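You operate a simulated robot arm through the tools that you are given. There is no shell and no other tool. Be economical: measure what you need, move in short steps, check, and stop when the job is done.

You run a simulated robot arm. Do the job below in one go: nothing can be reset, and whatever is moved stays where it is left.

JOB
Switch the pad heater on, tune it warm at 70 C, then step it back to 50 C.
Fine: wait till the tuning ends; leave it on for the line; leave the roller heater alone.

The check looks at the end state, three seconds after you hand in, the way a careful person would. Anything else that was tipped, shoved, dropped, spilled or broken makes it a failure.

ROBOT AND FRAMES
A 7-joint arm with a two-finger parallel gripper, fixed in place. Base frame: the origin is at the foot of the arm, x ahead of it, y to its left, z up. Readings come in m, degrees, newtons and seconds.
Its first joint turns from -166.0 to 166.0 degrees. Payload 4.4 kg.
The tool frame sits at the grasp point between the pads (the TCP): z along the fingers, y along the line on which they close. The tips reach 0.023 m beyond it. The gripper opens to 0.094 m. The fingers are 0.038 m wide and 0.01 m thick; the gripper's body (0.054 by 0.096 m) begins 0.039 m behind the TCP.
Orientation is that of the tool frame in the base frame, as a unit quaternion [x, y, z, w]. With the fingers straight down and closing along the base's y, the tool's x points along the base's -x, its y along +y and its z along -z.

CONTROLS
- The arm moves only by the tool play_rows. Its argument "commands" is text: rows parted by semicolons, each of 7 numbers parted by spaces: the shift along the base's x, y, z in units of 250 mm (1.0 is 250 mm), then the turn, a rotation vector about the base's x, y, z in units of 90 degrees (1.0 is 90 degrees), then the finger opening in m, from 0 to 0.094. In form: dx dy dz wx wy wz grip; .... A call has 1 to 12 rows; each row is the pose to reach, as a shift and turn from the pose commanded when the call began. A call with a number of a shift or a turn outside -1 to 1 is refused whole. Rows are played at 5 a second. More than 0.05 m and 8.6 degrees between two rows, or a gripper value outside its range, and nothing of the call is played. A pose out of reach is approached as far as the arm can. The call stops where the force on the tool passes 40 N (or 10 N more than at its start, if that is more) or the arm is blocked; 0.2 s more then pass. The fingers move at their own pace (about 0.072 m/s each) and stop on an object; they squeeze with about 27 N. The grip force told is the motor's: it shows also when the fingers shut on nothing. Time passes only in rows, and 0.2 s behind the last, so rows that repeat a pose let the fingers close. It gives the time, the measured TCP pose, the force on the tool (base axes), the opening and the grip force at its end, in the units of the frame above (readings bear some noise), with the torque about the TCP (base axes, N m) and any sound that the robot's microphone picked up.
- Cameras (640 x 400 px; columns grow to the right, rows downward): "scene" is fixed at [0.0503, 0.4906, 1.4085]; the picture's right is [0.16, -0.99, 0.00], its down [-0.15, -0.02, -0.99] and it looks along [0.98, 0.16, -0.16] (base axes); focal length 296 px, centre (320, 200). "wrist" rides on the gripper at [0.086, 0.016, -0.075] in the tool frame; the picture's right is [-0.18, 0.98, 0.00], its down [-0.58, -0.11, -0.81] and it looks along [-0.79, -0.15, 0.59] (tool axes); focal length 243 px, centre (320, 200). There is no depth. A picture from a camera that has moved, and an enlarged one, comes with that camera's place and axes in the base frame and with its lens. The place of the scene camera against the robot may be out by one fixed shift of up to 0.012 m in any direction.
- grab_frame(camera): a new picture of that camera. No time passes.
- close_up(camera, box): a new picture of the part [left, top, right, bottom] of that camera's present view, enlarged. No time passes.
- finish_job(): hands the job in; it is judged then, once.

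Go step by step. Nothing tells you positions but the pictures and the camera data: compare them with the known pose of the tool, close in by small moves and look again before you grip or let go. The budget is 120 turns and 64 pictures, counting those below and the enlarged ones. Unless the task says otherwise, let go and move clear before handing in, and close with one line.

The tools are called after "Call:" as name(argument=value, ...) on one line, values as JSON. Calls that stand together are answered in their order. play_rows: Moves the arm, as the interface text tells. Its arguments: {"type":"object","properties":{"commands":{"type":"string"}},"required":["commands"]} The other tools are called the same way: grab_frame (camera) takes a picture; close_up (camera, box) takes an enlarged picture of a part of a camera's view; finish_job () hands the job in.

At the start:

```text
t: 0.0
position: [0.4928, 0.5086, 1.389]
ee_rot: [0.0, 1.0, 0.0, 0.0]
contact_force: [-0.9, 0.2, -0.8]
torque: [0.01, 0.01, 0.0]
opening: 0.0937
grip_force: 0.1
```

scene: 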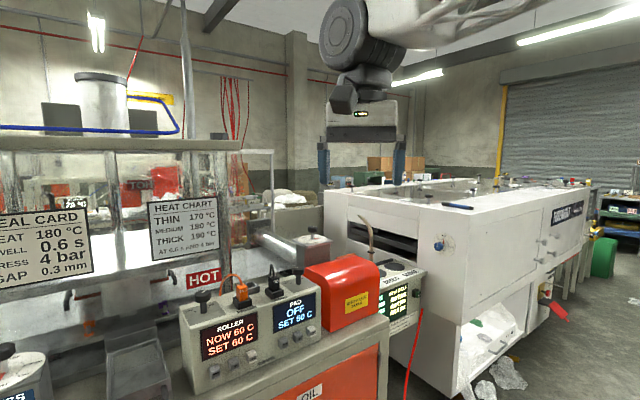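
wrist: 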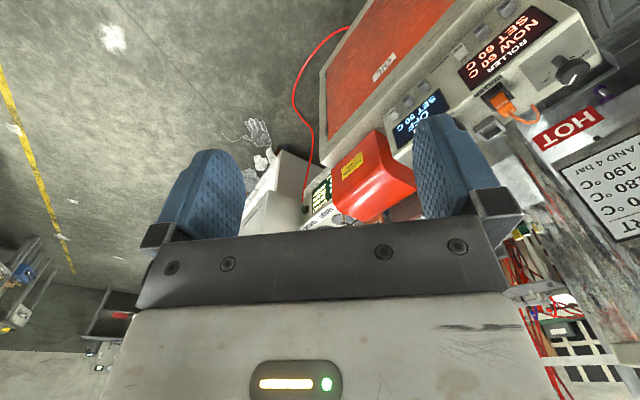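

I see a two-channel heater box (ROLLER left, PAD right) on a red cabinet. I take close-ups to read the controls.

Call:
close_up(camera="scene", box=[170, 250, 340, 400])

Call:
close_up(camera="scene", box=[250, 260, 335, 350])

Call:
close_up(camera="wrist", box=[370, 0, 630, 170])

Call:
close_up(camera="scene", box=[350, 250, 430, 350])

```text
2.67 times, centred on (255, 325) of scene
camera zoom: at [0.0503, 0.4906, 1.4085], right [0.16, -0.99, 0.0], down [-0.15, -0.02, -0.99], along [0.98, 0.16, -0.16], focal length 789 px, centre (493, -133)
```

zoom: 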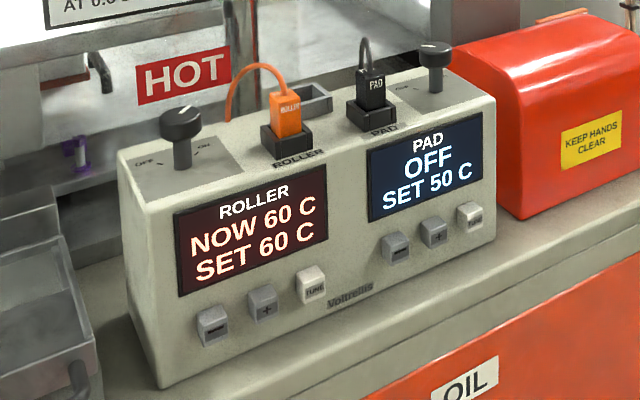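

```text
4.44 times, centred on (292, 305) of scene
camera zoom: at [0.0503, 0.4906, 1.4085], right [0.16, -0.99, 0.0], down [-0.15, -0.02, -0.99], along [0.98, 0.16, -0.16], focal length 1315 px, centre (442, -267)
```

zoom: 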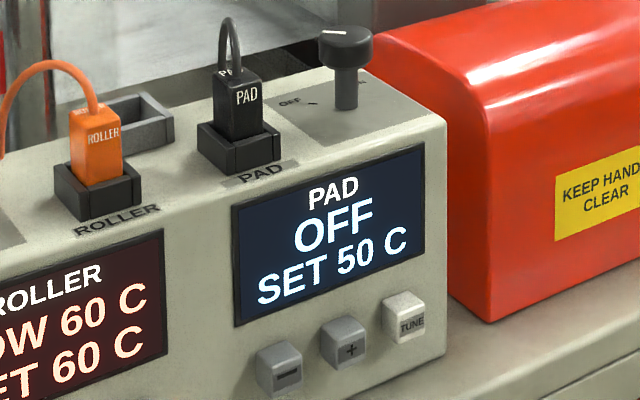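

```text
2.35 times, centred on (500, 85) of wrist
camera zoom: at [0.404, 0.5256, 1.4636], right [0.18, 0.98, 0.0], down [0.58, -0.11, 0.81], along [0.79, -0.15, -0.59], focal length 571 px, centre (-104, 471)
```

zoom: 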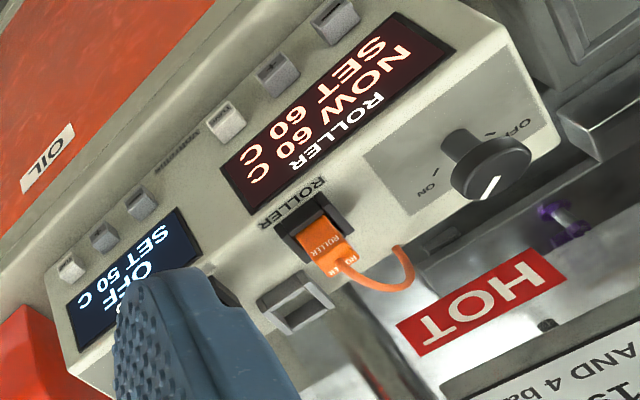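

```text
4.00 times, centred on (390, 300) of scene
camera zoom: at [0.0503, 0.4906, 1.4085], right [0.16, -0.99, 0.0], down [-0.15, -0.02, -0.99], along [0.98, 0.16, -0.16], focal length 1184 px, centre (40, -200)
```

zoom: 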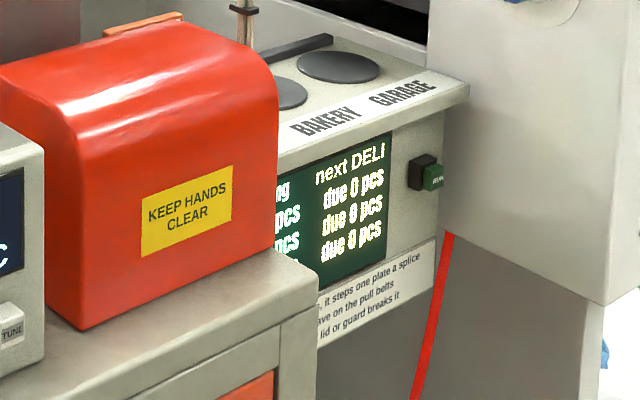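

The pad knob appears to be near (0.86, 0.69, 1.07) and the box front faces roughly (-0.69, -0.72). I'll yaw the tool by about 46° and move closer for better views.

Call:
play_rows(commands="0.1 0.03 -0.04 0 0 0.085 0.094; 0.2 0.06 -0.08 0 0 0.17 0.094; 0.3 0.09 -0.12 0 0 0.255 0.094; 0.4 0.12 -0.16 0 0 0.34 0.094; 0.5 0.15 -0.2 0 0 0.425 0.094; 0.6 0.18 -0.24 0 0 0.51 0.094; 0.6 0.18 -0.24 0 0 0.51 0.094")

Call:
grab_frame(camera="wrist")

Call:
grab_frame(camera="scene")

```text
t: 1.6
position: [0.641, 0.5554, 1.3261]
ee_rot: [-0.391, 0.921, 0.0, 0.0]
contact_force: [0.5, 0.1, 0.5]
torque: [-0.01, 0.01, 0.02]
opening: 0.094
grip_force: 0.1
```

```text
57 pictures are left
camera wrist: at [0.5686, 0.5039, 1.4018], right [-0.58, 0.82, 0.0], down [0.48, 0.34, 0.81], along [0.66, 0.47, -0.59], focal length 243 px, centre (320, 200)
```

wrist: 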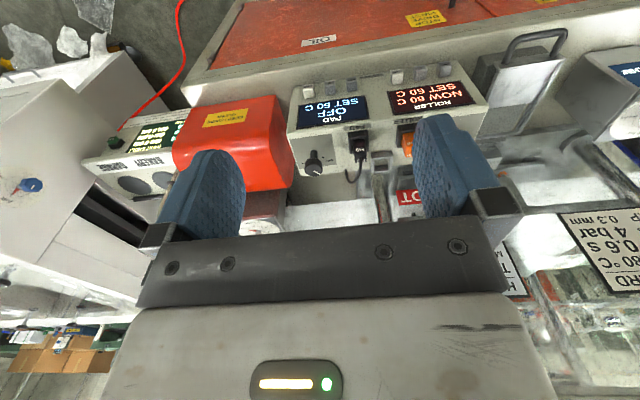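

```text
56 pictures are left
```

scene: 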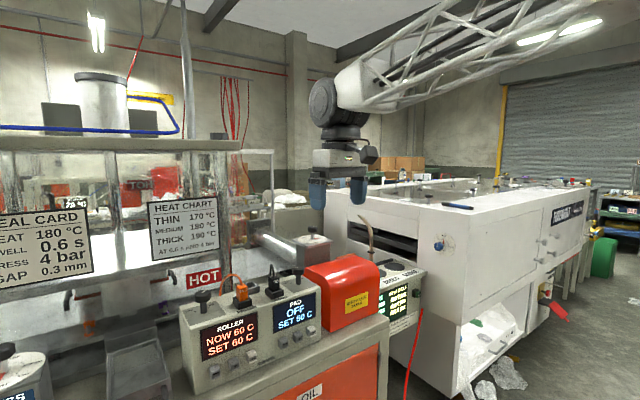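

The pad knob top triangulates to (0.863, 0.694, 1.069). I look closer at the marks.

Call:
close_up(camera="wrist", box=[280, 60, 500, 200])

Call:
close_up(camera="wrist", box=[285, 125, 375, 185])

```text
2.86 times, centred on (390, 130) of wrist
camera zoom: at [0.5686, 0.5039, 1.4018], right [-0.58, 0.82, 0.0], down [0.48, 0.34, 0.81], along [0.66, 0.47, -0.59], focal length 693 px, centre (120, 400)
```

zoom: 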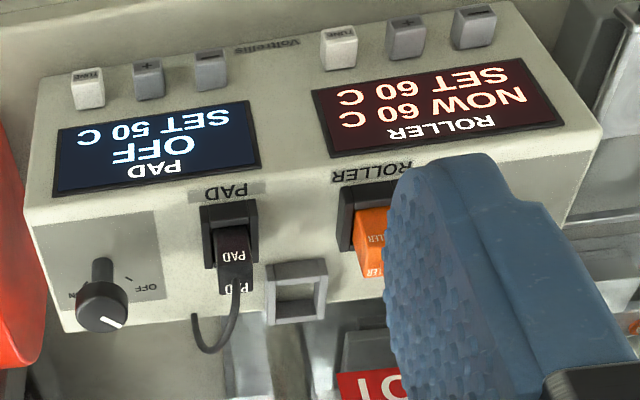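

```text
6.67 times, centred on (330, 155) of wrist
camera zoom: at [0.5686, 0.5039, 1.4018], right [-0.58, 0.82, 0.0], down [0.48, 0.34, 0.81], along [0.66, 0.47, -0.59], focal length 1618 px, centre (253, 500)
```

zoom: 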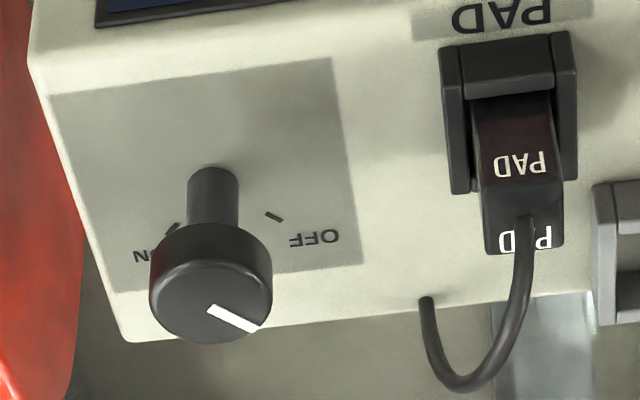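

The pad knob points at OFF (left-back), with ON about 90° clockwise of it. The box yaw matches the tool, so I move above the pad knob and check reach.

Call:
play_rows(commands="0.11 0.07 -0.09 0 0 0 0.065; 0.22 0.14 -0.18 0 0 0 0.065; 0.33 0.21 -0.27 0 0 0 0.065; 0.44 0.28 -0.36 0 0 0 0.065; 0.55 0.35 -0.45 0 0 0 0.065; 0.66 0.42 -0.52 0 0 0 0.065; 0.77 0.49 -0.6 0 0 0 0.065; 0.88 0.56 -0.68 0 0 0 0.065; 0.88 0.56 -0.68 0 0 0 0.065")

Call:
grab_frame(camera="wrist")

Call:
grab_frame(camera="scene")

```text
t: 3.6
position: [0.8607, 0.6973, 1.1596]
ee_rot: [-0.39, 0.921, 0.0, 0.0]
contact_force: [0.4, -0.3, 0.7]
torque: [-0.02, 0.0, 0.0]
opening: 0.065
grip_force: 0.1
```

```text
53 pictures are left
camera wrist: at [0.7879, 0.646, 1.235], right [-0.58, 0.82, 0.0], down [0.48, 0.34, 0.81], along [0.66, 0.47, -0.59], focal length 243 px, centre (320, 200)
```

wrist: 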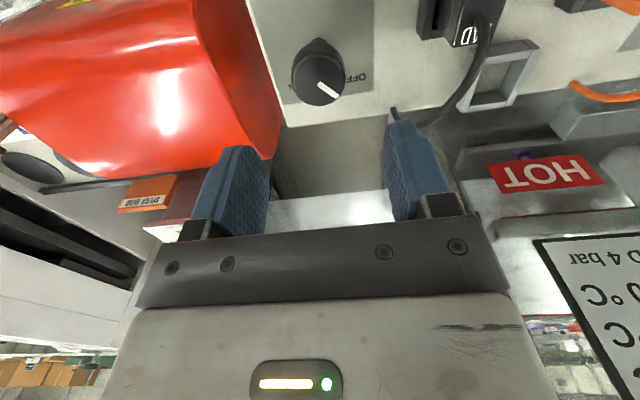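

```text
52 pictures are left
```

scene: 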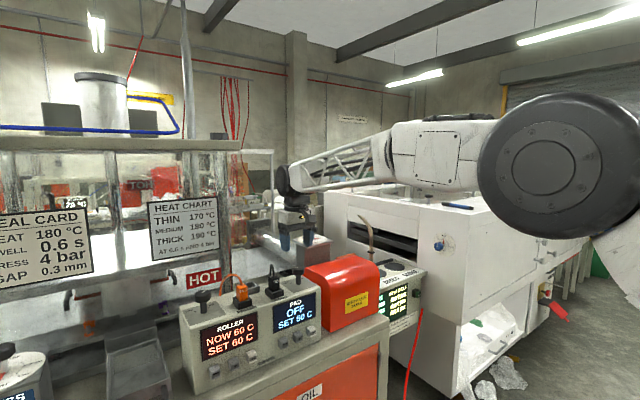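

Reach is fine and the knob sits right under the TCP. I descend around the cap.

Call:
play_rows(commands="0 -0.006 -0.1 0 0 0 0.065; 0 -0.006 -0.2 0 0 0 0.065; 0 -0.006 -0.3 0 0 0 0.065; 0 -0.006 -0.35 0 0 0 0.065; 0 -0.006 -0.38 0 0 0 0.065; 0 -0.006 -0.38 0 0 0 0.065")

Call:
grab_frame(camera="wrist")

Call:
close_up(camera="scene", box=[240, 230, 350, 320])

```text
t: 5.0
position: [0.8601, 0.6935, 1.0632]
ee_rot: [-0.391, 0.921, 0.0, 0.0]
contact_force: [0.2, -0.5, -0.2]
torque: [-0.02, 0.0, -0.02]
opening: 0.0649
grip_force: 0.1
```

```text
51 pictures are left
camera wrist: at [0.7882, 0.6425, 1.1389], right [-0.58, 0.82, 0.0], down [0.48, 0.34, 0.81], along [0.66, 0.47, -0.59], focal length 243 px, centre (320, 200)
```

wrist: 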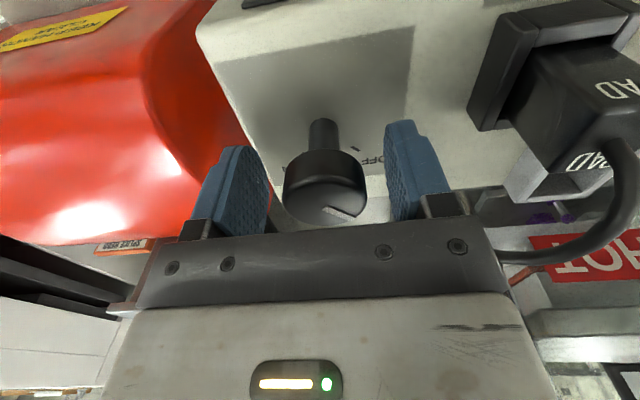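

```text
4.44 times, centred on (295, 275) of scene
camera zoom: at [0.0503, 0.4906, 1.4085], right [0.16, -0.99, 0.0], down [-0.15, -0.02, -0.99], along [0.98, 0.16, -0.16], focal length 1315 px, centre (431, -133)
```

zoom: 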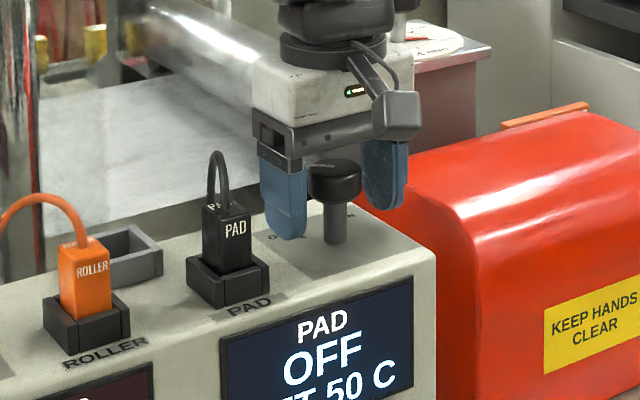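

The cap lies between the fingers at the TCP. I close on it.

Call:
play_rows(commands="0 0 0 0 0 0 0.04; 0 0 0 0 0 0 0.03; 0 0 0 0 0 0 0.025; 0 0 0 0 0 0 0.025")

```text
t: 6.0
position: [0.8603, 0.6954, 1.064]
ee_rot: [-0.39, 0.921, 0.0, 0.0]
contact_force: [-20.7, 22.7, -1.6]
torque: [-0.04, -0.05, -0.16]
opening: 0.0385
grip_force: 15.3
```

One finger touches first; I center by shifting about 2.5 mm along the row.

Call:
play_rows(commands="-0.004 0.004 0 0 0 0 0.03; -0.008 0.008 0 0 0 0 0.03; -0.008 0.008 0 0 0 0 0.03")

```text
t: 6.8
position: [0.8588, 0.6942, 1.0645]
ee_rot: [-0.39, 0.921, 0.0, 0.0]
contact_force: [-11.4, 11.1, 2.9]
torque: [-0.02, 0.04, -0.05]
opening: 0.0372
grip_force: 8.6
```

Call:
play_rows(commands="-0.004 0.004 0 0 0 0 0.03; -0.006 0.006 0 0 0 0 0.03; -0.006 0.006 0 0 0 0 0.03")

```text
t: 7.6
position: [0.8594, 0.6959, 1.0627]
ee_rot: [-0.389, 0.921, -0.001, 0.001]
contact_force: [9.3, -6.4, 4.8]
torque: [-0.17, 0.07, 0.03]
opening: 0.0356
grip_force: 44.9
```

Now both fingers hold it. I turn clockwise, half way first.

Call:
play_rows(commands="0.001 -0.001 0 0 0 -0.09 0.03; 0.001 -0.001 0 0 0 -0.18 0.03; 0.001 -0.001 0 0 0 -0.27 0.03; 0.001 -0.001 0 0 0 -0.36 0.03; 0.001 -0.001 0 0 0 -0.45 0.03; 0.001 -0.001 0 0 0 -0.45 0.03")

Call:
close_up(camera="scene", box=[240, 230, 350, 320])

```text
t: 8.4
position: [0.8601, 0.6951, 1.0645]
ee_rot: [-0.213, 0.977, 0.0, 0.0]
contact_force: [4.7, -6.0, 2.4]
torque: [-0.28, -0.03, 0.03]
opening: 0.0354
grip_force: 44.8
stopped in row 3: the force on the tool passed its limit at 42 N (the readings are from after the stop); the commanded pose is now the measured one
```

```text
4.44 times, centred on (295, 275) of scene
camera zoom: at [0.0503, 0.4906, 1.4085], right [0.16, -0.99, 0.0], down [-0.15, -0.02, -0.99], along [0.98, 0.16, -0.16], focal length 1315 px, centre (431, -133)
```

zoom: 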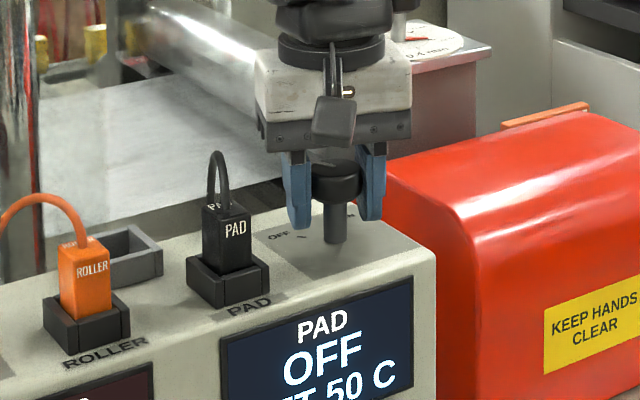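

It turned about 21° before a force stop. I continue in finer steps.

Call:
play_rows(commands="0 0 0 0 0 -0.04 0.03; 0 0 0 0 0 -0.08 0.03; 0 0 0 0 0 -0.12 0.03; 0 0 0 0 0 -0.16 0.03; 0 0 0 0 0 -0.2 0.03; 0 0 0 0 0 -0.24 0.03; 0 0 0 0 0 -0.28 0.03; 0 0 0 0 0 -0.28 0.03")

Call:
close_up(camera="scene", box=[240, 230, 350, 320])

```text
t: 9.7
position: [0.8602, 0.6938, 1.0631]
ee_rot: [-0.052, 0.999, -0.001, 0.0]
contact_force: [-2.4, -9.2, 4.8]
torque: [-0.3, -0.09, 0.08]
opening: 0.0354
grip_force: 45.0
stopped in row 6: the force on the tool passed its limit at 41 N (the readings are from after the stop); the commanded pose is now the measured one
```

```text
4.44 times, centred on (295, 275) of scene
camera zoom: at [0.0503, 0.4906, 1.4085], right [0.16, -0.99, 0.0], down [-0.15, -0.02, -0.99], along [0.98, 0.16, -0.16], focal length 1315 px, centre (431, -133)
```

zoom: 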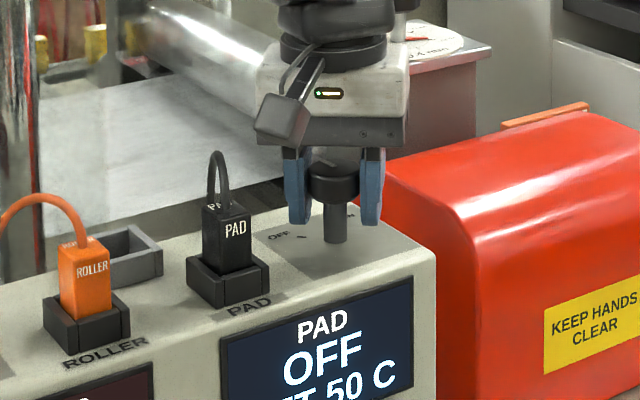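

Call:
play_rows(commands="0 -0.001 0 0 0 -0.04 0.03; 0.001 -0.003 0 0 0 -0.08 0.03; 0.002 -0.005 0 0 0 -0.12 0.03; 0.002 -0.007 0 0 0 -0.16 0.03; 0.003 -0.008 0 0 0 -0.2 0.03; 0.003 -0.009 0 0 0 -0.24 0.03; 0.003 -0.01 0 0 0 -0.28 0.03; 0.003 -0.01 0 0 0 -0.28 0.03")

Call:
close_up(camera="scene", box=[270, 250, 330, 320])

```text
t: 11.7
position: [0.8597, 0.6919, 1.0645]
ee_rot: [0.166, 0.986, -0.001, 0.0]
contact_force: [-14.8, -9.0, 4.7]
torque: [-0.29, 0.16, 0.07]
opening: 0.0354
grip_force: 44.9
stopped in row 8: the force on the tool passed its limit at 41 N (the readings are from after the stop); the commanded pose is now the measured one
```

```text
5.71 times, centred on (300, 285) of scene
camera zoom: at [0.0503, 0.4906, 1.4085], right [0.16, -0.99, 0.0], down [-0.15, -0.02, -0.99], along [0.98, 0.16, -0.16], focal length 1691 px, centre (434, -286)
```

zoom: 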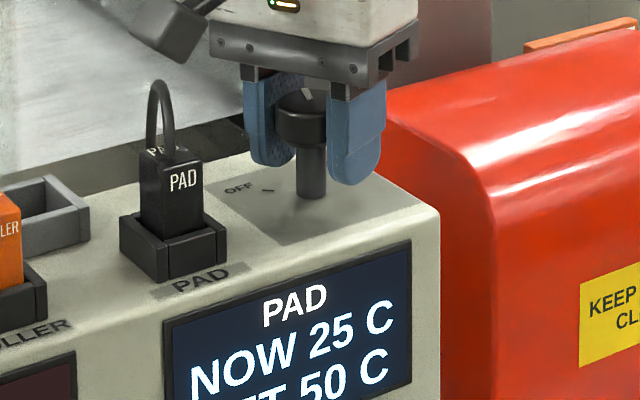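

The pad reads NOW 25 C, so it has switched on after 65° of turn. I finish the remaining turn to the ON mark.

Call:
play_rows(commands="-0.005 -0.002 0 0 0 -0.04 0.03; -0.007 -0.004 0 0 0 -0.08 0.03; -0.009 -0.006 0 0 0 -0.12 0.03; -0.01 -0.008 0 0 0 -0.16 0.03; -0.012 -0.009 0 0 0 -0.2 0.03; -0.014 -0.01 0 0 0 -0.24 0.03; -0.014 -0.01 0 0 0 -0.24 0.03")

Call:
close_up(camera="scene", box=[270, 250, 330, 320])

Call:
grab_frame(camera="wrist")

```text
t: 12.3
position: [0.8581, 0.6909, 1.0641]
ee_rot: [0.231, 0.973, 0.0, 0.001]
contact_force: [9.9, 10.6, -3.0]
torque: [0.11, 0.16, -0.04]
opening: 0.0353
grip_force: 45.5
stopped in row 3: the force on the tool passed its limit at 43 N (the readings are from after the stop); the commanded pose is now the measured one
```

```text
5.71 times, centred on (300, 285) of scene
camera zoom: at [0.0503, 0.4906, 1.4085], right [0.16, -0.99, 0.0], down [-0.15, -0.02, -0.99], along [0.98, 0.16, -0.16], focal length 1691 px, centre (434, -286)
```

zoom: 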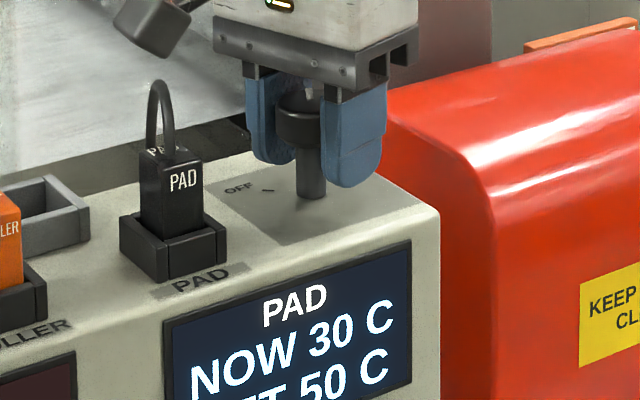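

```text
45 pictures are left
camera wrist: at [0.7889, 0.7437, 1.1387], right [0.61, 0.79, 0.0], down [0.47, -0.36, 0.81], along [0.64, -0.49, -0.59], focal length 243 px, centre (320, 200)
```

wrist: 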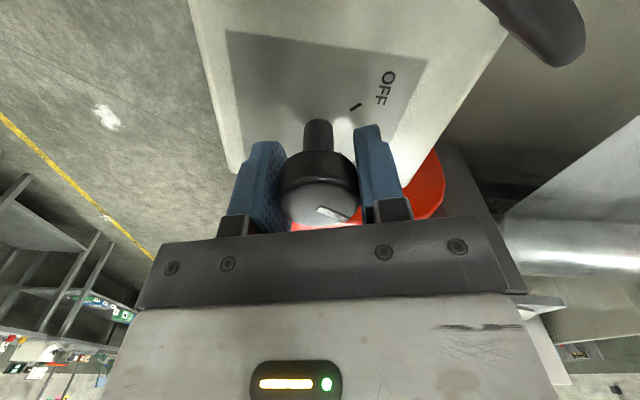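

Call:
play_rows(commands="0.003 0.003 0 0 0 -0.03 0.03; 0.003 0.003 0 0 0 -0.06 0.03; 0.003 0.003 0 0 0 -0.09 0.03; 0.003 0.003 0 0 0 -0.12 0.03; 0.003 0.003 0 0 0 -0.15 0.03; 0.003 0.003 0 0 0 -0.15 0.03")

Call:
close_up(camera="wrist", box=[220, 60, 440, 240])

```text
t: 13.0
position: [0.8601, 0.6911, 1.064]
ee_rot: [0.285, 0.959, -0.002, -0.001]
contact_force: [-12.2, -8.6, 4.1]
torque: [-0.28, 0.15, 0.08]
opening: 0.0355
grip_force: 44.9
stopped in row 3: the force on the tool passed its limit at 44 N (the readings are from after the stop); the commanded pose is now the measured one
```

```text
2.22 times, centred on (330, 150) of wrist
camera zoom: at [0.7953, 0.7509, 1.1387], right [0.69, 0.72, 0.0], down [0.43, -0.41, 0.81], along [0.58, -0.56, -0.59], focal length 539 px, centre (298, 311)
```

zoom: 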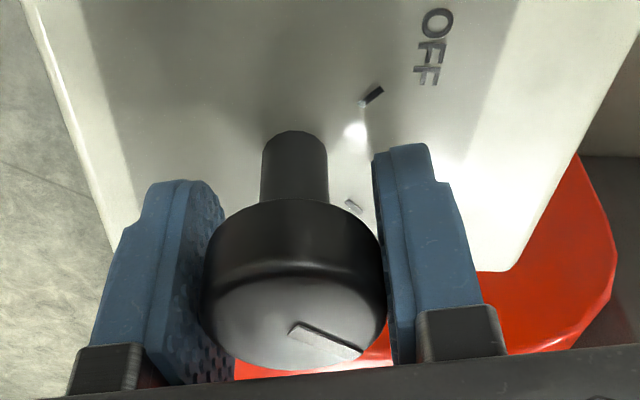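

About 79° turned and heating. I release and rise, then inspect.

Call:
play_rows(commands="0 0 0 0 0 0 0.045; 0 0 0 0 0 0 0.06; 0 0 0 0 0 0 0.065; 0 0 0.08 0 0 0 0.065; 0 0 0.2 0 0 0 0.065; 0 0 0.36 0 0 0 0.065; 0 0 0.5 0 0 0 0.065")

Call:
close_up(camera="wrist", box=[220, 0, 440, 150])

Call:
close_up(camera="scene", box=[170, 250, 340, 400])

```text
t: 14.6
position: [0.8597, 0.6919, 1.1881]
ee_rot: [0.284, 0.959, -0.002, -0.001]
contact_force: [0.2, 0.3, -0.6]
torque: [-0.02, -0.01, 0.01]
opening: 0.0649
grip_force: 0.0
```

```text
2.67 times, centred on (330, 75) of wrist
camera zoom: at [0.7956, 0.7515, 1.2631], right [0.69, 0.72, 0.0], down [0.43, -0.41, 0.81], along [0.58, -0.56, -0.59], focal length 647 px, centre (293, 533)
```

zoom: 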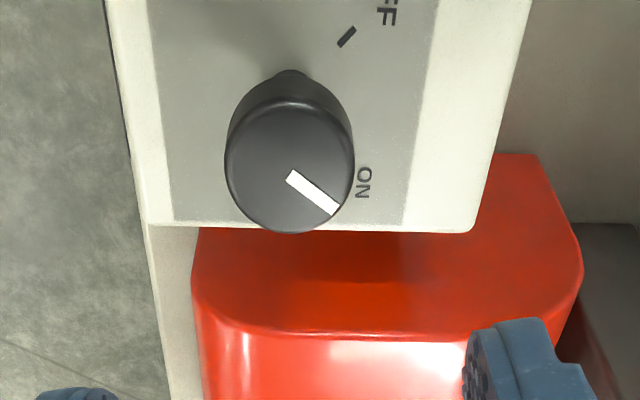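

```text
2.67 times, centred on (255, 325) of scene
camera zoom: at [0.0503, 0.4906, 1.4085], right [0.16, -0.99, 0.0], down [-0.15, -0.02, -0.99], along [0.98, 0.16, -0.16], focal length 789 px, centre (493, -133)
```

zoom: 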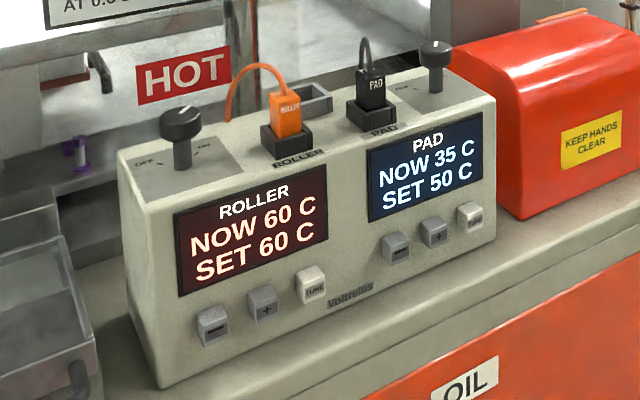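

The knob is at ON, and the pad reads NOW 35 / SET 50. Next I back off in front of the box, yaw back, and close the fingers for button pressing.

Call:
play_rows(commands="-0.08 -0.05 0 0 0 0.0875 0.04; -0.16 -0.09 0 0 0 0.175 0.02; -0.24 -0.14 0 0 0 0.2625 0; -0.32 -0.18 0 0 0 0.35 0; -0.4 -0.23 0 0 0 0.4375 0; -0.48 -0.27 0 0 0 0.525 0; -0.56 -0.32 0 0 0 0.6125 0; -0.64 -0.36 0 0 0 0.7 0; -0.64 -0.36 0 0 0 0.7875 0; -0.64 -0.36 0 0 0 0.872 0; -0.64 -0.36 0 0 0 0.872 0")

```text
t: 17.0
position: [0.6987, 0.6002, 1.1901]
ee_rot: [-0.387, 0.922, -0.002, 0.001]
contact_force: [0.1, -1.1, 0.0]
torque: [-0.04, -0.02, 0.01]
opening: 0.0
grip_force: 26.9
```

Tilt the tool 30° forward and lower in front of the panel.

Call:
play_rows(commands="0 0 -0.1 0.06 -0.058 0 0; 0 0 -0.25 0.12 -0.117 0 0; 0 0 -0.4 0.18 -0.175 0 0; 0 0 -0.55 0.238 -0.233 0 0; 0 0 -0.7 0.238 -0.233 0 0; 0 0 -0.85 0.238 -0.233 0 0; 0 0 -0.95 0.238 -0.233 0 0; 0 0 -0.95 0.238 -0.233 0 0")

Call:
grab_frame(camera="wrist")

Call:
grab_frame(camera="scene")

```text
t: 18.8
position: [0.7005, 0.6005, 0.9501]
ee_rot: [-0.372, 0.891, 0.1, 0.24]
contact_force: [-0.1, -0.2, 0.5]
torque: [-0.01, -0.02, -0.01]
opening: 0.0
grip_force: 27.0
```

```text
41 pictures are left
camera wrist: at [0.6099, 0.5314, 0.9714], right [-0.59, 0.8, 0.09], down [0.15, 0.0, 0.99], along [0.8, 0.59, -0.12], focal length 243 px, centre (320, 200)
```

wrist: 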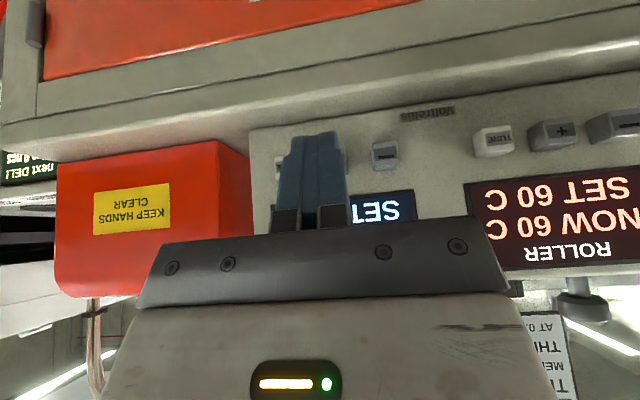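

```text
40 pictures are left
```

scene: 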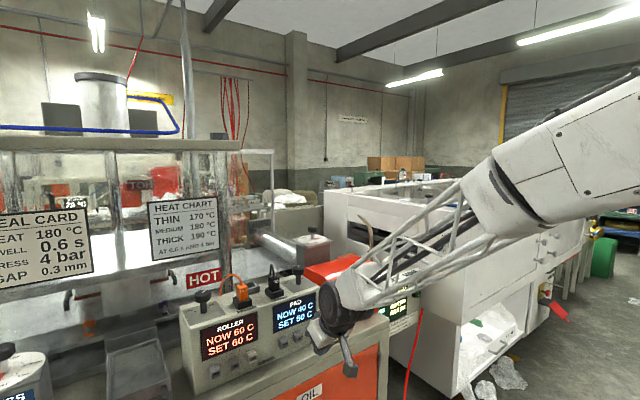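

Minus is visible at about (0.75, 0.71, 0.907), so plus should be near (0.783, 0.677, 0.906), just ahead of the fingers. I lower and approach partly, then look.

Call:
play_rows(commands="0.014 -0.014 -0.06 0 0 0 0; 0.014 -0.014 -0.132 0 0 0 0; 0.08 0.055 -0.132 0 0 0 0; 0.14 0.115 -0.132 0 0 0 0; 0.14 0.115 -0.132 0 0 0 0")

Call:
grab_frame(camera="wrist")

Call:
close_up(camera="scene", box=[220, 270, 360, 370])

```text
t: 20.0
position: [0.7353, 0.6309, 0.9178]
ee_rot: [-0.372, 0.891, 0.099, 0.239]
contact_force: [-0.1, -1.3, -0.2]
torque: [0.05, 0.03, -0.02]
opening: 0.0
grip_force: 27.2
```

```text
39 pictures are left
camera wrist: at [0.6442, 0.5613, 0.9398], right [-0.59, 0.8, 0.09], down [0.15, 0.0, 0.99], along [0.8, 0.59, -0.12], focal length 243 px, centre (320, 200)
```

wrist: 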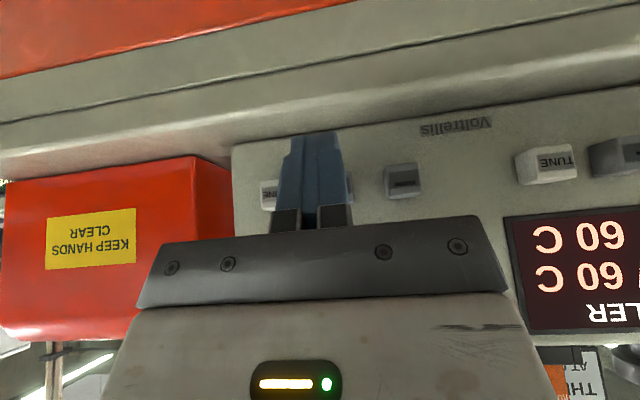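

```text
4.00 times, centred on (290, 320) of scene
camera zoom: at [0.0503, 0.4906, 1.4085], right [0.16, -0.99, 0.0], down [-0.15, -0.02, -0.99], along [0.98, 0.16, -0.16], focal length 1184 px, centre (440, -280)
```

zoom: 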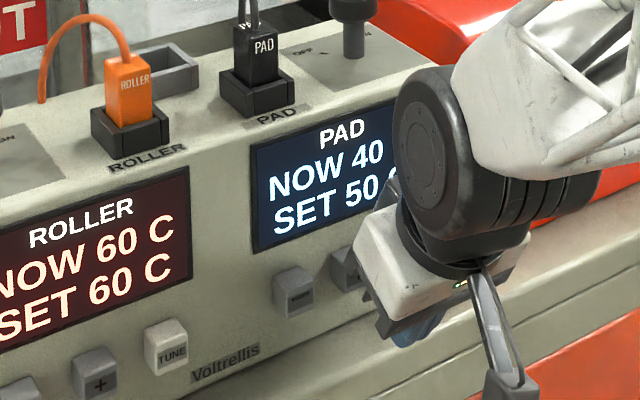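

Plus is centered about 5 mm toward the minus side and 4 mm higher than the finger corner. I correct and advance gently.

Call:
play_rows(commands="-0.014 0.014 0.016 0 0 0 0; 0 0.028 0.016 0 0 0 0; 0.014 0.042 0.016 0 0 0 0; 0.028 0.056 0.016 0 0 0 0; 0.042 0.07 0.016 0 0 0 0; 0.05 0.078 0.016 0 0 0 0")

Call:
grab_frame(camera="wrist")

Call:
close_up(camera="scene", box=[220, 270, 360, 370])

```text
t: 21.4
position: [0.7479, 0.6495, 0.9225]
ee_rot: [-0.373, 0.891, 0.099, 0.239]
contact_force: [0.1, -0.7, -0.6]
torque: [0.06, -0.01, 0.04]
opening: 0.0
grip_force: 27.3
```

```text
37 pictures are left
camera wrist: at [0.6568, 0.5805, 0.944], right [-0.59, 0.8, 0.09], down [0.15, 0.0, 0.99], along [0.8, 0.59, -0.12], focal length 243 px, centre (320, 200)
```

wrist: 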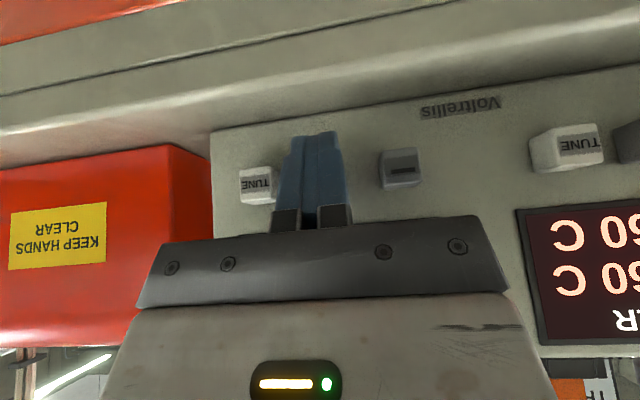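

```text
4.00 times, centred on (290, 320) of scene
camera zoom: at [0.0503, 0.4906, 1.4085], right [0.16, -0.99, 0.0], down [-0.15, -0.02, -0.99], along [0.98, 0.16, -0.16], focal length 1184 px, centre (440, -280)
```

zoom: 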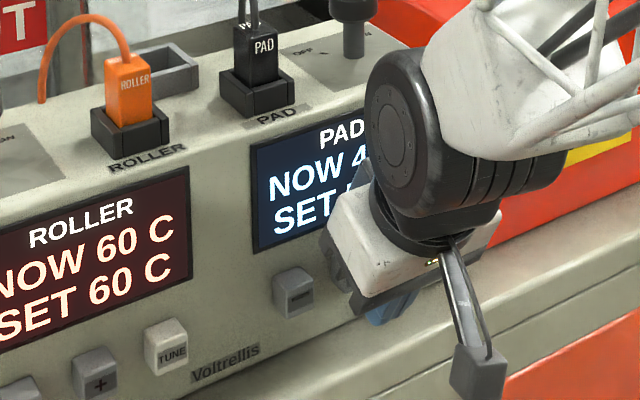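

Well aligned now between TUNE and minus. I keep advancing in small steps to contact.

Call:
play_rows(commands="0.011 0.0114 0 0 0 0 0; 0.022 0.0228 0 0 0 0 0; 0.033 0.034 0 0 0 0 0; 0.039 0.04 0 0 0 0 0")

```text
t: 22.3
position: [0.7544, 0.6551, 0.9213]
ee_rot: [-0.373, 0.891, 0.098, 0.238]
contact_force: [-16.0, -13.0, 8.0]
torque: [0.01, -0.02, 0.04]
opening: 0.0
grip_force: 27.0
heard: click
stopped in row 4: the force on the tool passed its limit at 54 N (the readings are from after the stop); the commanded pose is now the measured one
```

A click was heard. I back off and read the display.

Call:
play_rows(commands="-0.03 -0.031 0 0 0 0 0; -0.06 -0.061 0 0 0 0 0; -0.06 -0.061 0 0 0 0 0")

Call:
close_up(camera="scene", box=[220, 270, 360, 370])

Call:
grab_frame(camera="wrist")

```text
t: 23.1
position: [0.7383, 0.6412, 0.9209]
ee_rot: [-0.373, 0.892, 0.098, 0.237]
contact_force: [0.0, -0.6, -0.5]
torque: [-0.05, 0.0, 0.02]
opening: 0.0001
grip_force: 27.5
```

```text
4.00 times, centred on (290, 320) of scene
camera zoom: at [0.0503, 0.4906, 1.4085], right [0.16, -0.99, 0.0], down [-0.15, -0.02, -0.99], along [0.98, 0.16, -0.16], focal length 1184 px, centre (440, -280)
```

zoom: 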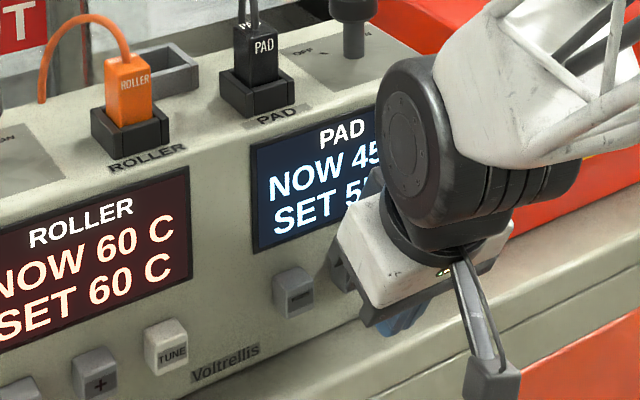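

```text
34 pictures are left
camera wrist: at [0.6485, 0.5721, 0.9436], right [-0.59, 0.8, 0.09], down [0.15, 0.0, 0.99], along [0.8, 0.59, -0.12], focal length 243 px, centre (320, 200)
```

wrist: 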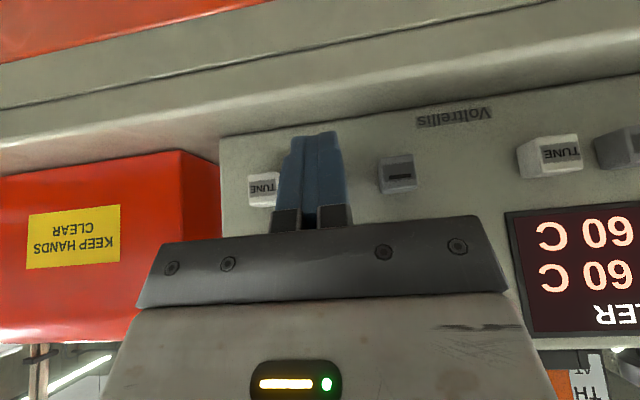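

The set point went up by 5 (to 55). I repeat the press with a press-and-release stroke.

Call:
play_rows(commands="0.03 0.031 0 0 0 0 0; 0.05 0.051 0 0 0 0 0; 0.062 0.063 0 0 0 0 0; 0.062 0.063 0 0 0 0 0; 0.03 0.031 0 0 0 0 0; 0.02 0.02 0 0 0 0 0; 0.02 0.02 0 0 0 0 0")

Call:
close_up(camera="scene", box=[220, 270, 360, 370])

```text
t: 24.7
position: [0.7446, 0.6462, 0.9216]
ee_rot: [-0.373, 0.891, 0.099, 0.237]
contact_force: [0.4, 0.4, 0.2]
torque: [-0.02, 0.01, -0.02]
opening: 0.0
grip_force: 27.6
heard: click
```

```text
4.00 times, centred on (290, 320) of scene
camera zoom: at [0.0503, 0.4906, 1.4085], right [0.16, -0.99, 0.0], down [-0.15, -0.02, -0.99], along [0.98, 0.16, -0.16], focal length 1184 px, centre (440, -280)
```

zoom: 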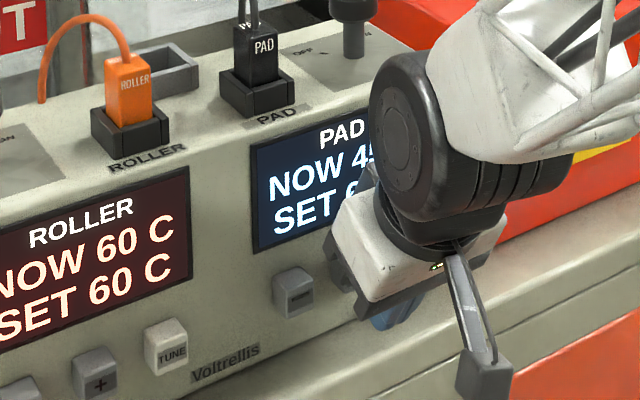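

SET now reads 6x (60). Two more strokes.

Call:
play_rows(commands="0.03 0.031 0 0 0 0 0; 0.042 0.043 0 0 0 0 0; 0.042 0.043 0 0 0 0 0; 0.01 0.01 0 0 0 0 0; -0.02 -0.02 0 0 0 0 0; -0.02 -0.02 0 0 0 0 0")

Call:
play_rows(commands="0.03 0.031 0 0 0 0 0; 0.05 0.051 0 0 0 0 0; 0.062 0.063 0 0 0 0 0; 0.062 0.063 0 0 0 0 0; 0.03 0.031 0 0 0 0 0; 0 0 0 0 0 0 0; -0.06 -0.062 0 0 0 0 0; -0.2 -0.205 0 0 0 0 0; -0.3 -0.305 0 0 0 0 0; -0.3 -0.305 0 0 0 0 0")

Call:
close_up(camera="scene", box=[220, 270, 360, 370])

```text
t: 26.1
position: [0.7388, 0.6413, 0.9214]
ee_rot: [-0.373, 0.892, 0.098, 0.237]
contact_force: [-0.6, -0.4, -0.8]
torque: [0.02, 0.01, 0.0]
opening: 0.0
grip_force: 27.1
heard: click
```

```text
t: 26.9
position: [0.7535, 0.6548, 0.9204]
ee_rot: [-0.372, 0.892, 0.098, 0.236]
contact_force: [-13.6, -10.7, 7.2]
torque: [-0.02, -0.02, 0.06]
opening: 0.0001
grip_force: 27.3
heard: click
stopped in row 4: the force on the tool passed its limit at 43 N (the readings are from after the stop); the commanded pose is now the measured one
```

```text
4.00 times, centred on (290, 320) of scene
camera zoom: at [0.0503, 0.4906, 1.4085], right [0.16, -0.99, 0.0], down [-0.15, -0.02, -0.99], along [0.98, 0.16, -0.16], focal length 1184 px, centre (440, -280)
```

zoom: 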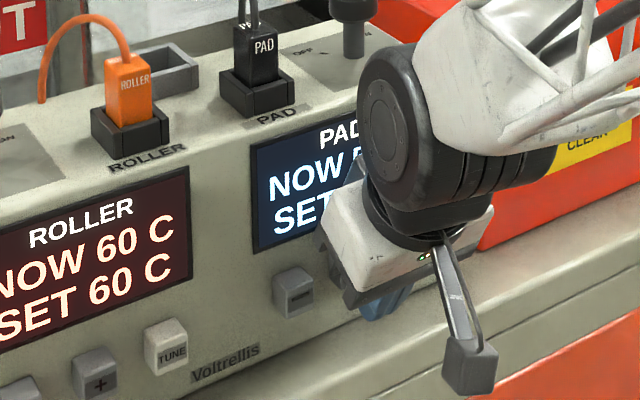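

Four clicks so far. I back away and shift to the TUNE column, then read the display.

Call:
play_rows(commands="-0.06 -0.06 0 0 0 0 0; -0.16 -0.17 0 0 0 0 0; -0.1 -0.23 0 0 0 0 0; -0.042 -0.295 0 0 0 0 0; -0.042 -0.295 0 0 0 0 0")

Call:
close_up(camera="scene", box=[220, 270, 360, 370])

Call:
grab_frame(camera="wrist")

```text
t: 28.1
position: [0.7443, 0.5829, 0.9213]
ee_rot: [-0.374, 0.891, 0.099, 0.236]
contact_force: [-0.5, 0.2, -0.4]
torque: [0.02, -0.02, -0.02]
opening: 0.0001
grip_force: 27.0
```

```text
4.00 times, centred on (290, 320) of scene
camera zoom: at [0.0503, 0.4906, 1.4085], right [0.16, -0.99, 0.0], down [-0.15, -0.02, -0.99], along [0.98, 0.16, -0.16], focal length 1184 px, centre (440, -280)
```

zoom: 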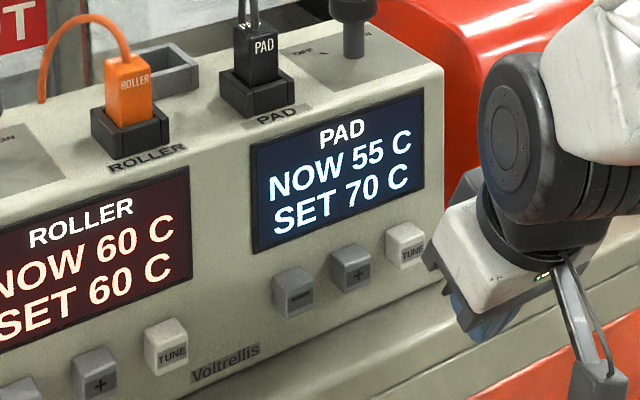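

```text
30 pictures are left
camera wrist: at [0.6539, 0.5137, 0.9434], right [-0.59, 0.8, 0.09], down [0.15, 0.0, 0.99], along [0.79, 0.59, -0.12], focal length 243 px, centre (320, 200)
```

wrist: 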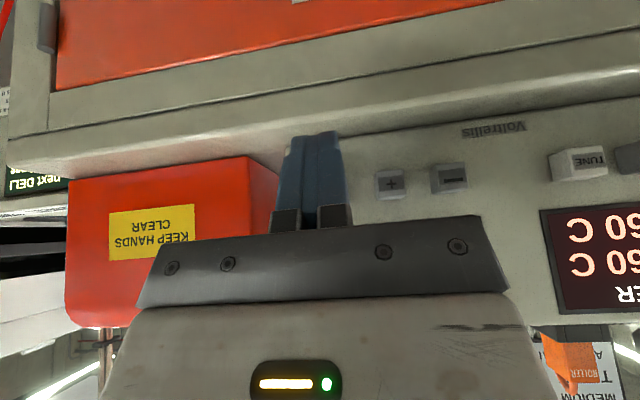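

SET is 70, NOW 55. I wait for the pad to become warm before tuning.

Call:
play_rows(commands="0 0 0 0 0 0 0; 0 0 0 0 0 0 0; 0 0 0 0 0 0 0; 0 0 0 0 0 0 0; 0 0 0 0 0 0 0; 0 0 0 0 0 0 0; 0 0 0 0 0 0 0; 0 0 0 0 0 0 0; 0 0 0 0 0 0 0; 0 0 0 0 0 0 0; 0 0 0 0 0 0 0; 0 0 0 0 0 0 0")

Call:
play_rows(commands="0 0 0 0 0 0 0; 0 0 0 0 0 0 0; 0 0 0 0 0 0 0; 0 0 0 0 0 0 0; 0 0 0 0 0 0 0; 0 0 0 0 0 0 0; 0 0 0 0 0 0 0; 0 0 0 0 0 0 0; 0 0 0 0 0 0 0; 0 0 0 0 0 0 0; 0 0 0 0 0 0 0; 0 0 0 0 0 0 0")

Call:
play_rows(commands="0 0 0 0 0 0 0; 0 0 0 0 0 0 0; 0 0 0 0 0 0 0; 0 0 0 0 0 0 0; 0 0 0 0 0 0 0; 0 0 0 0 0 0 0; 0 0 0 0 0 0 0; 0 0 0 0 0 0 0; 0 0 0 0 0 0 0; 0 0 0 0 0 0 0; 0 0 0 0 0 0 0; 0 0 0 0 0 0 0")

Call:
close_up(camera="scene", box=[220, 270, 360, 370])

```text
t: 30.8
position: [0.7447, 0.5823, 0.921]
ee_rot: [-0.372, 0.892, 0.099, 0.236]
contact_force: [0.2, 0.1, 0.2]
torque: [-0.01, 0.0, -0.03]
opening: 0.0
grip_force: 27.1
```

```text
t: 33.4
position: [0.7452, 0.5834, 0.9205]
ee_rot: [-0.374, 0.892, 0.098, 0.236]
contact_force: [-0.1, -0.4, 0.7]
torque: [0.05, 0.02, -0.02]
opening: 0.0
grip_force: 26.7
```

```text
t: 36.0
position: [0.744, 0.5835, 0.9201]
ee_rot: [-0.374, 0.892, 0.098, 0.236]
contact_force: [-0.1, -1.4, 0.1]
torque: [-0.03, 0.03, 0.01]
opening: 0.0
grip_force: 27.1
```

```text
4.00 times, centred on (290, 320) of scene
camera zoom: at [0.0503, 0.4906, 1.4085], right [0.16, -0.99, 0.0], down [-0.15, -0.02, -0.99], along [0.98, 0.16, -0.16], focal length 1184 px, centre (440, -280)
```

zoom: 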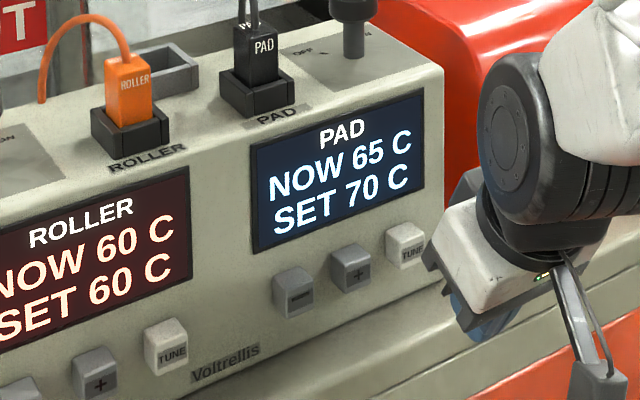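

NOW 65 and rising; I wait further.

Call:
play_rows(commands="0 0 0 0 0 0 0; 0 0 0 0 0 0 0; 0 0 0 0 0 0 0; 0 0 0 0 0 0 0; 0 0 0 0 0 0 0; 0 0 0 0 0 0 0; 0 0 0 0 0 0 0; 0 0 0 0 0 0 0; 0 0 0 0 0 0 0; 0 0 0 0 0 0 0; 0 0 0 0 0 0 0; 0 0 0 0 0 0 0")

Call:
play_rows(commands="0 0 0 0 0 0 0; 0 0 0 0 0 0 0; 0 0 0 0 0 0 0; 0 0 0 0 0 0 0; 0 0 0 0 0 0 0; 0 0 0 0 0 0 0; 0 0 0 0 0 0 0; 0 0 0 0 0 0 0; 0 0 0 0 0 0 0; 0 0 0 0 0 0 0; 0 0 0 0 0 0 0; 0 0 0 0 0 0 0")

Call:
close_up(camera="scene", box=[220, 270, 360, 370])

```text
t: 38.5
position: [0.7441, 0.5826, 0.921]
ee_rot: [-0.373, 0.892, 0.098, 0.236]
contact_force: [0.1, -0.4, 0.2]
torque: [0.02, 0.0, -0.02]
opening: 0.0
grip_force: 27.1
```

```text
t: 41.1
position: [0.745, 0.5827, 0.9212]
ee_rot: [-0.373, 0.892, 0.098, 0.236]
contact_force: [0.6, -0.3, -1.2]
torque: [0.01, 0.02, -0.02]
opening: 0.0
grip_force: 26.6
```

```text
4.00 times, centred on (290, 320) of scene
camera zoom: at [0.0503, 0.4906, 1.4085], right [0.16, -0.99, 0.0], down [-0.15, -0.02, -0.99], along [0.98, 0.16, -0.16], focal length 1184 px, centre (440, -280)
```

zoom: 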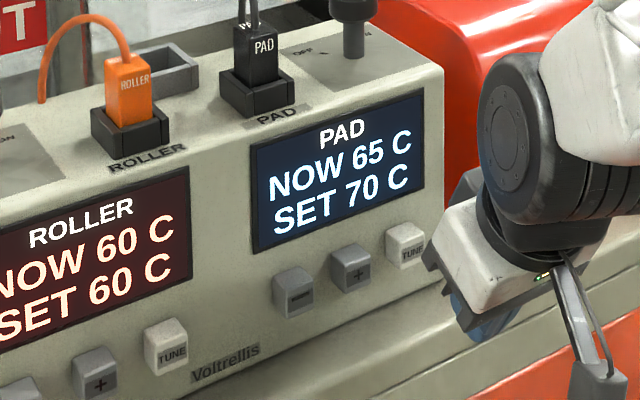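

Call:
play_rows(commands="0 0 0 0 0 0 0; 0 0 0 0 0 0 0; 0 0 0 0 0 0 0; 0 0 0 0 0 0 0; 0 0 0 0 0 0 0; 0 0 0 0 0 0 0; 0 0 0 0 0 0 0; 0 0 0 0 0 0 0; 0 0 0 0 0 0 0; 0 0 0 0 0 0 0; 0 0 0 0 0 0 0; 0 0 0 0 0 0 0")

Call:
play_rows(commands="0 0 0 0 0 0 0; 0 0 0 0 0 0 0; 0 0 0 0 0 0 0; 0 0 0 0 0 0 0; 0 0 0 0 0 0 0; 0 0 0 0 0 0 0; 0 0 0 0 0 0 0; 0 0 0 0 0 0 0; 0 0 0 0 0 0 0; 0 0 0 0 0 0 0; 0 0 0 0 0 0 0; 0 0 0 0 0 0 0")

Call:
close_up(camera="scene", box=[220, 270, 360, 370])

```text
t: 43.8
position: [0.7444, 0.5827, 0.9211]
ee_rot: [-0.373, 0.892, 0.098, 0.236]
contact_force: [0.2, -0.4, -0.7]
torque: [-0.04, 0.02, 0.0]
opening: 0.0
grip_force: 26.8
```

```text
t: 46.4
position: [0.7458, 0.5828, 0.9217]
ee_rot: [-0.373, 0.892, 0.098, 0.236]
contact_force: [0.3, -0.8, -0.4]
torque: [0.0, 0.02, 0.02]
opening: 0.0002
grip_force: 27.2
```

```text
4.00 times, centred on (290, 320) of scene
camera zoom: at [0.0503, 0.4906, 1.4085], right [0.16, -0.99, 0.0], down [-0.15, -0.02, -0.99], along [0.98, 0.16, -0.16], focal length 1184 px, centre (440, -280)
```

zoom: 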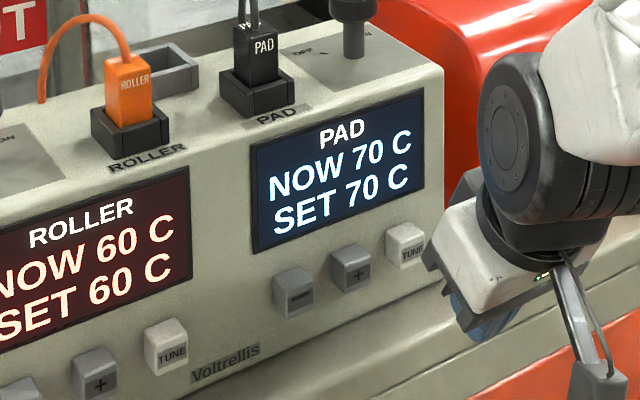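

NOW 70. I press TUNE with the same stroke depth.

Call:
play_rows(commands="0.06 0.061 0.003 0 0 0 0; 0.11 0.112 0.003 0 0 0 0; 0.14 0.142 0.003 0 0 0 0; 0.16 0.162 0.003 0 0 0 0; 0.171 0.173 0.003 0 0 0 0; 0.171 0.173 0.003 0 0 0 0; 0.14 0.142 0.003 0 0 0 0; 0.08 0.082 0.003 0 0 0 0; 0 0 0 0 0 0 0; 0 0 0 0 0 0 0")

Call:
close_up(camera="scene", box=[220, 270, 360, 370])

```text
t: 48.5
position: [0.7444, 0.581, 0.9194]
ee_rot: [-0.374, 0.892, 0.098, 0.236]
contact_force: [1.3, 1.3, -0.4]
torque: [-0.01, 0.0, 0.0]
opening: 0.0
grip_force: 27.4
heard: click
```

```text
4.00 times, centred on (290, 320) of scene
camera zoom: at [0.0503, 0.4906, 1.4085], right [0.16, -0.99, 0.0], down [-0.15, -0.02, -0.99], along [0.98, 0.16, -0.16], focal length 1184 px, centre (440, -280)
```

zoom: 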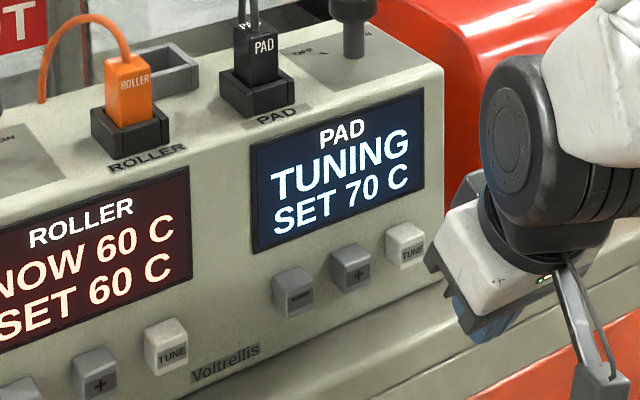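

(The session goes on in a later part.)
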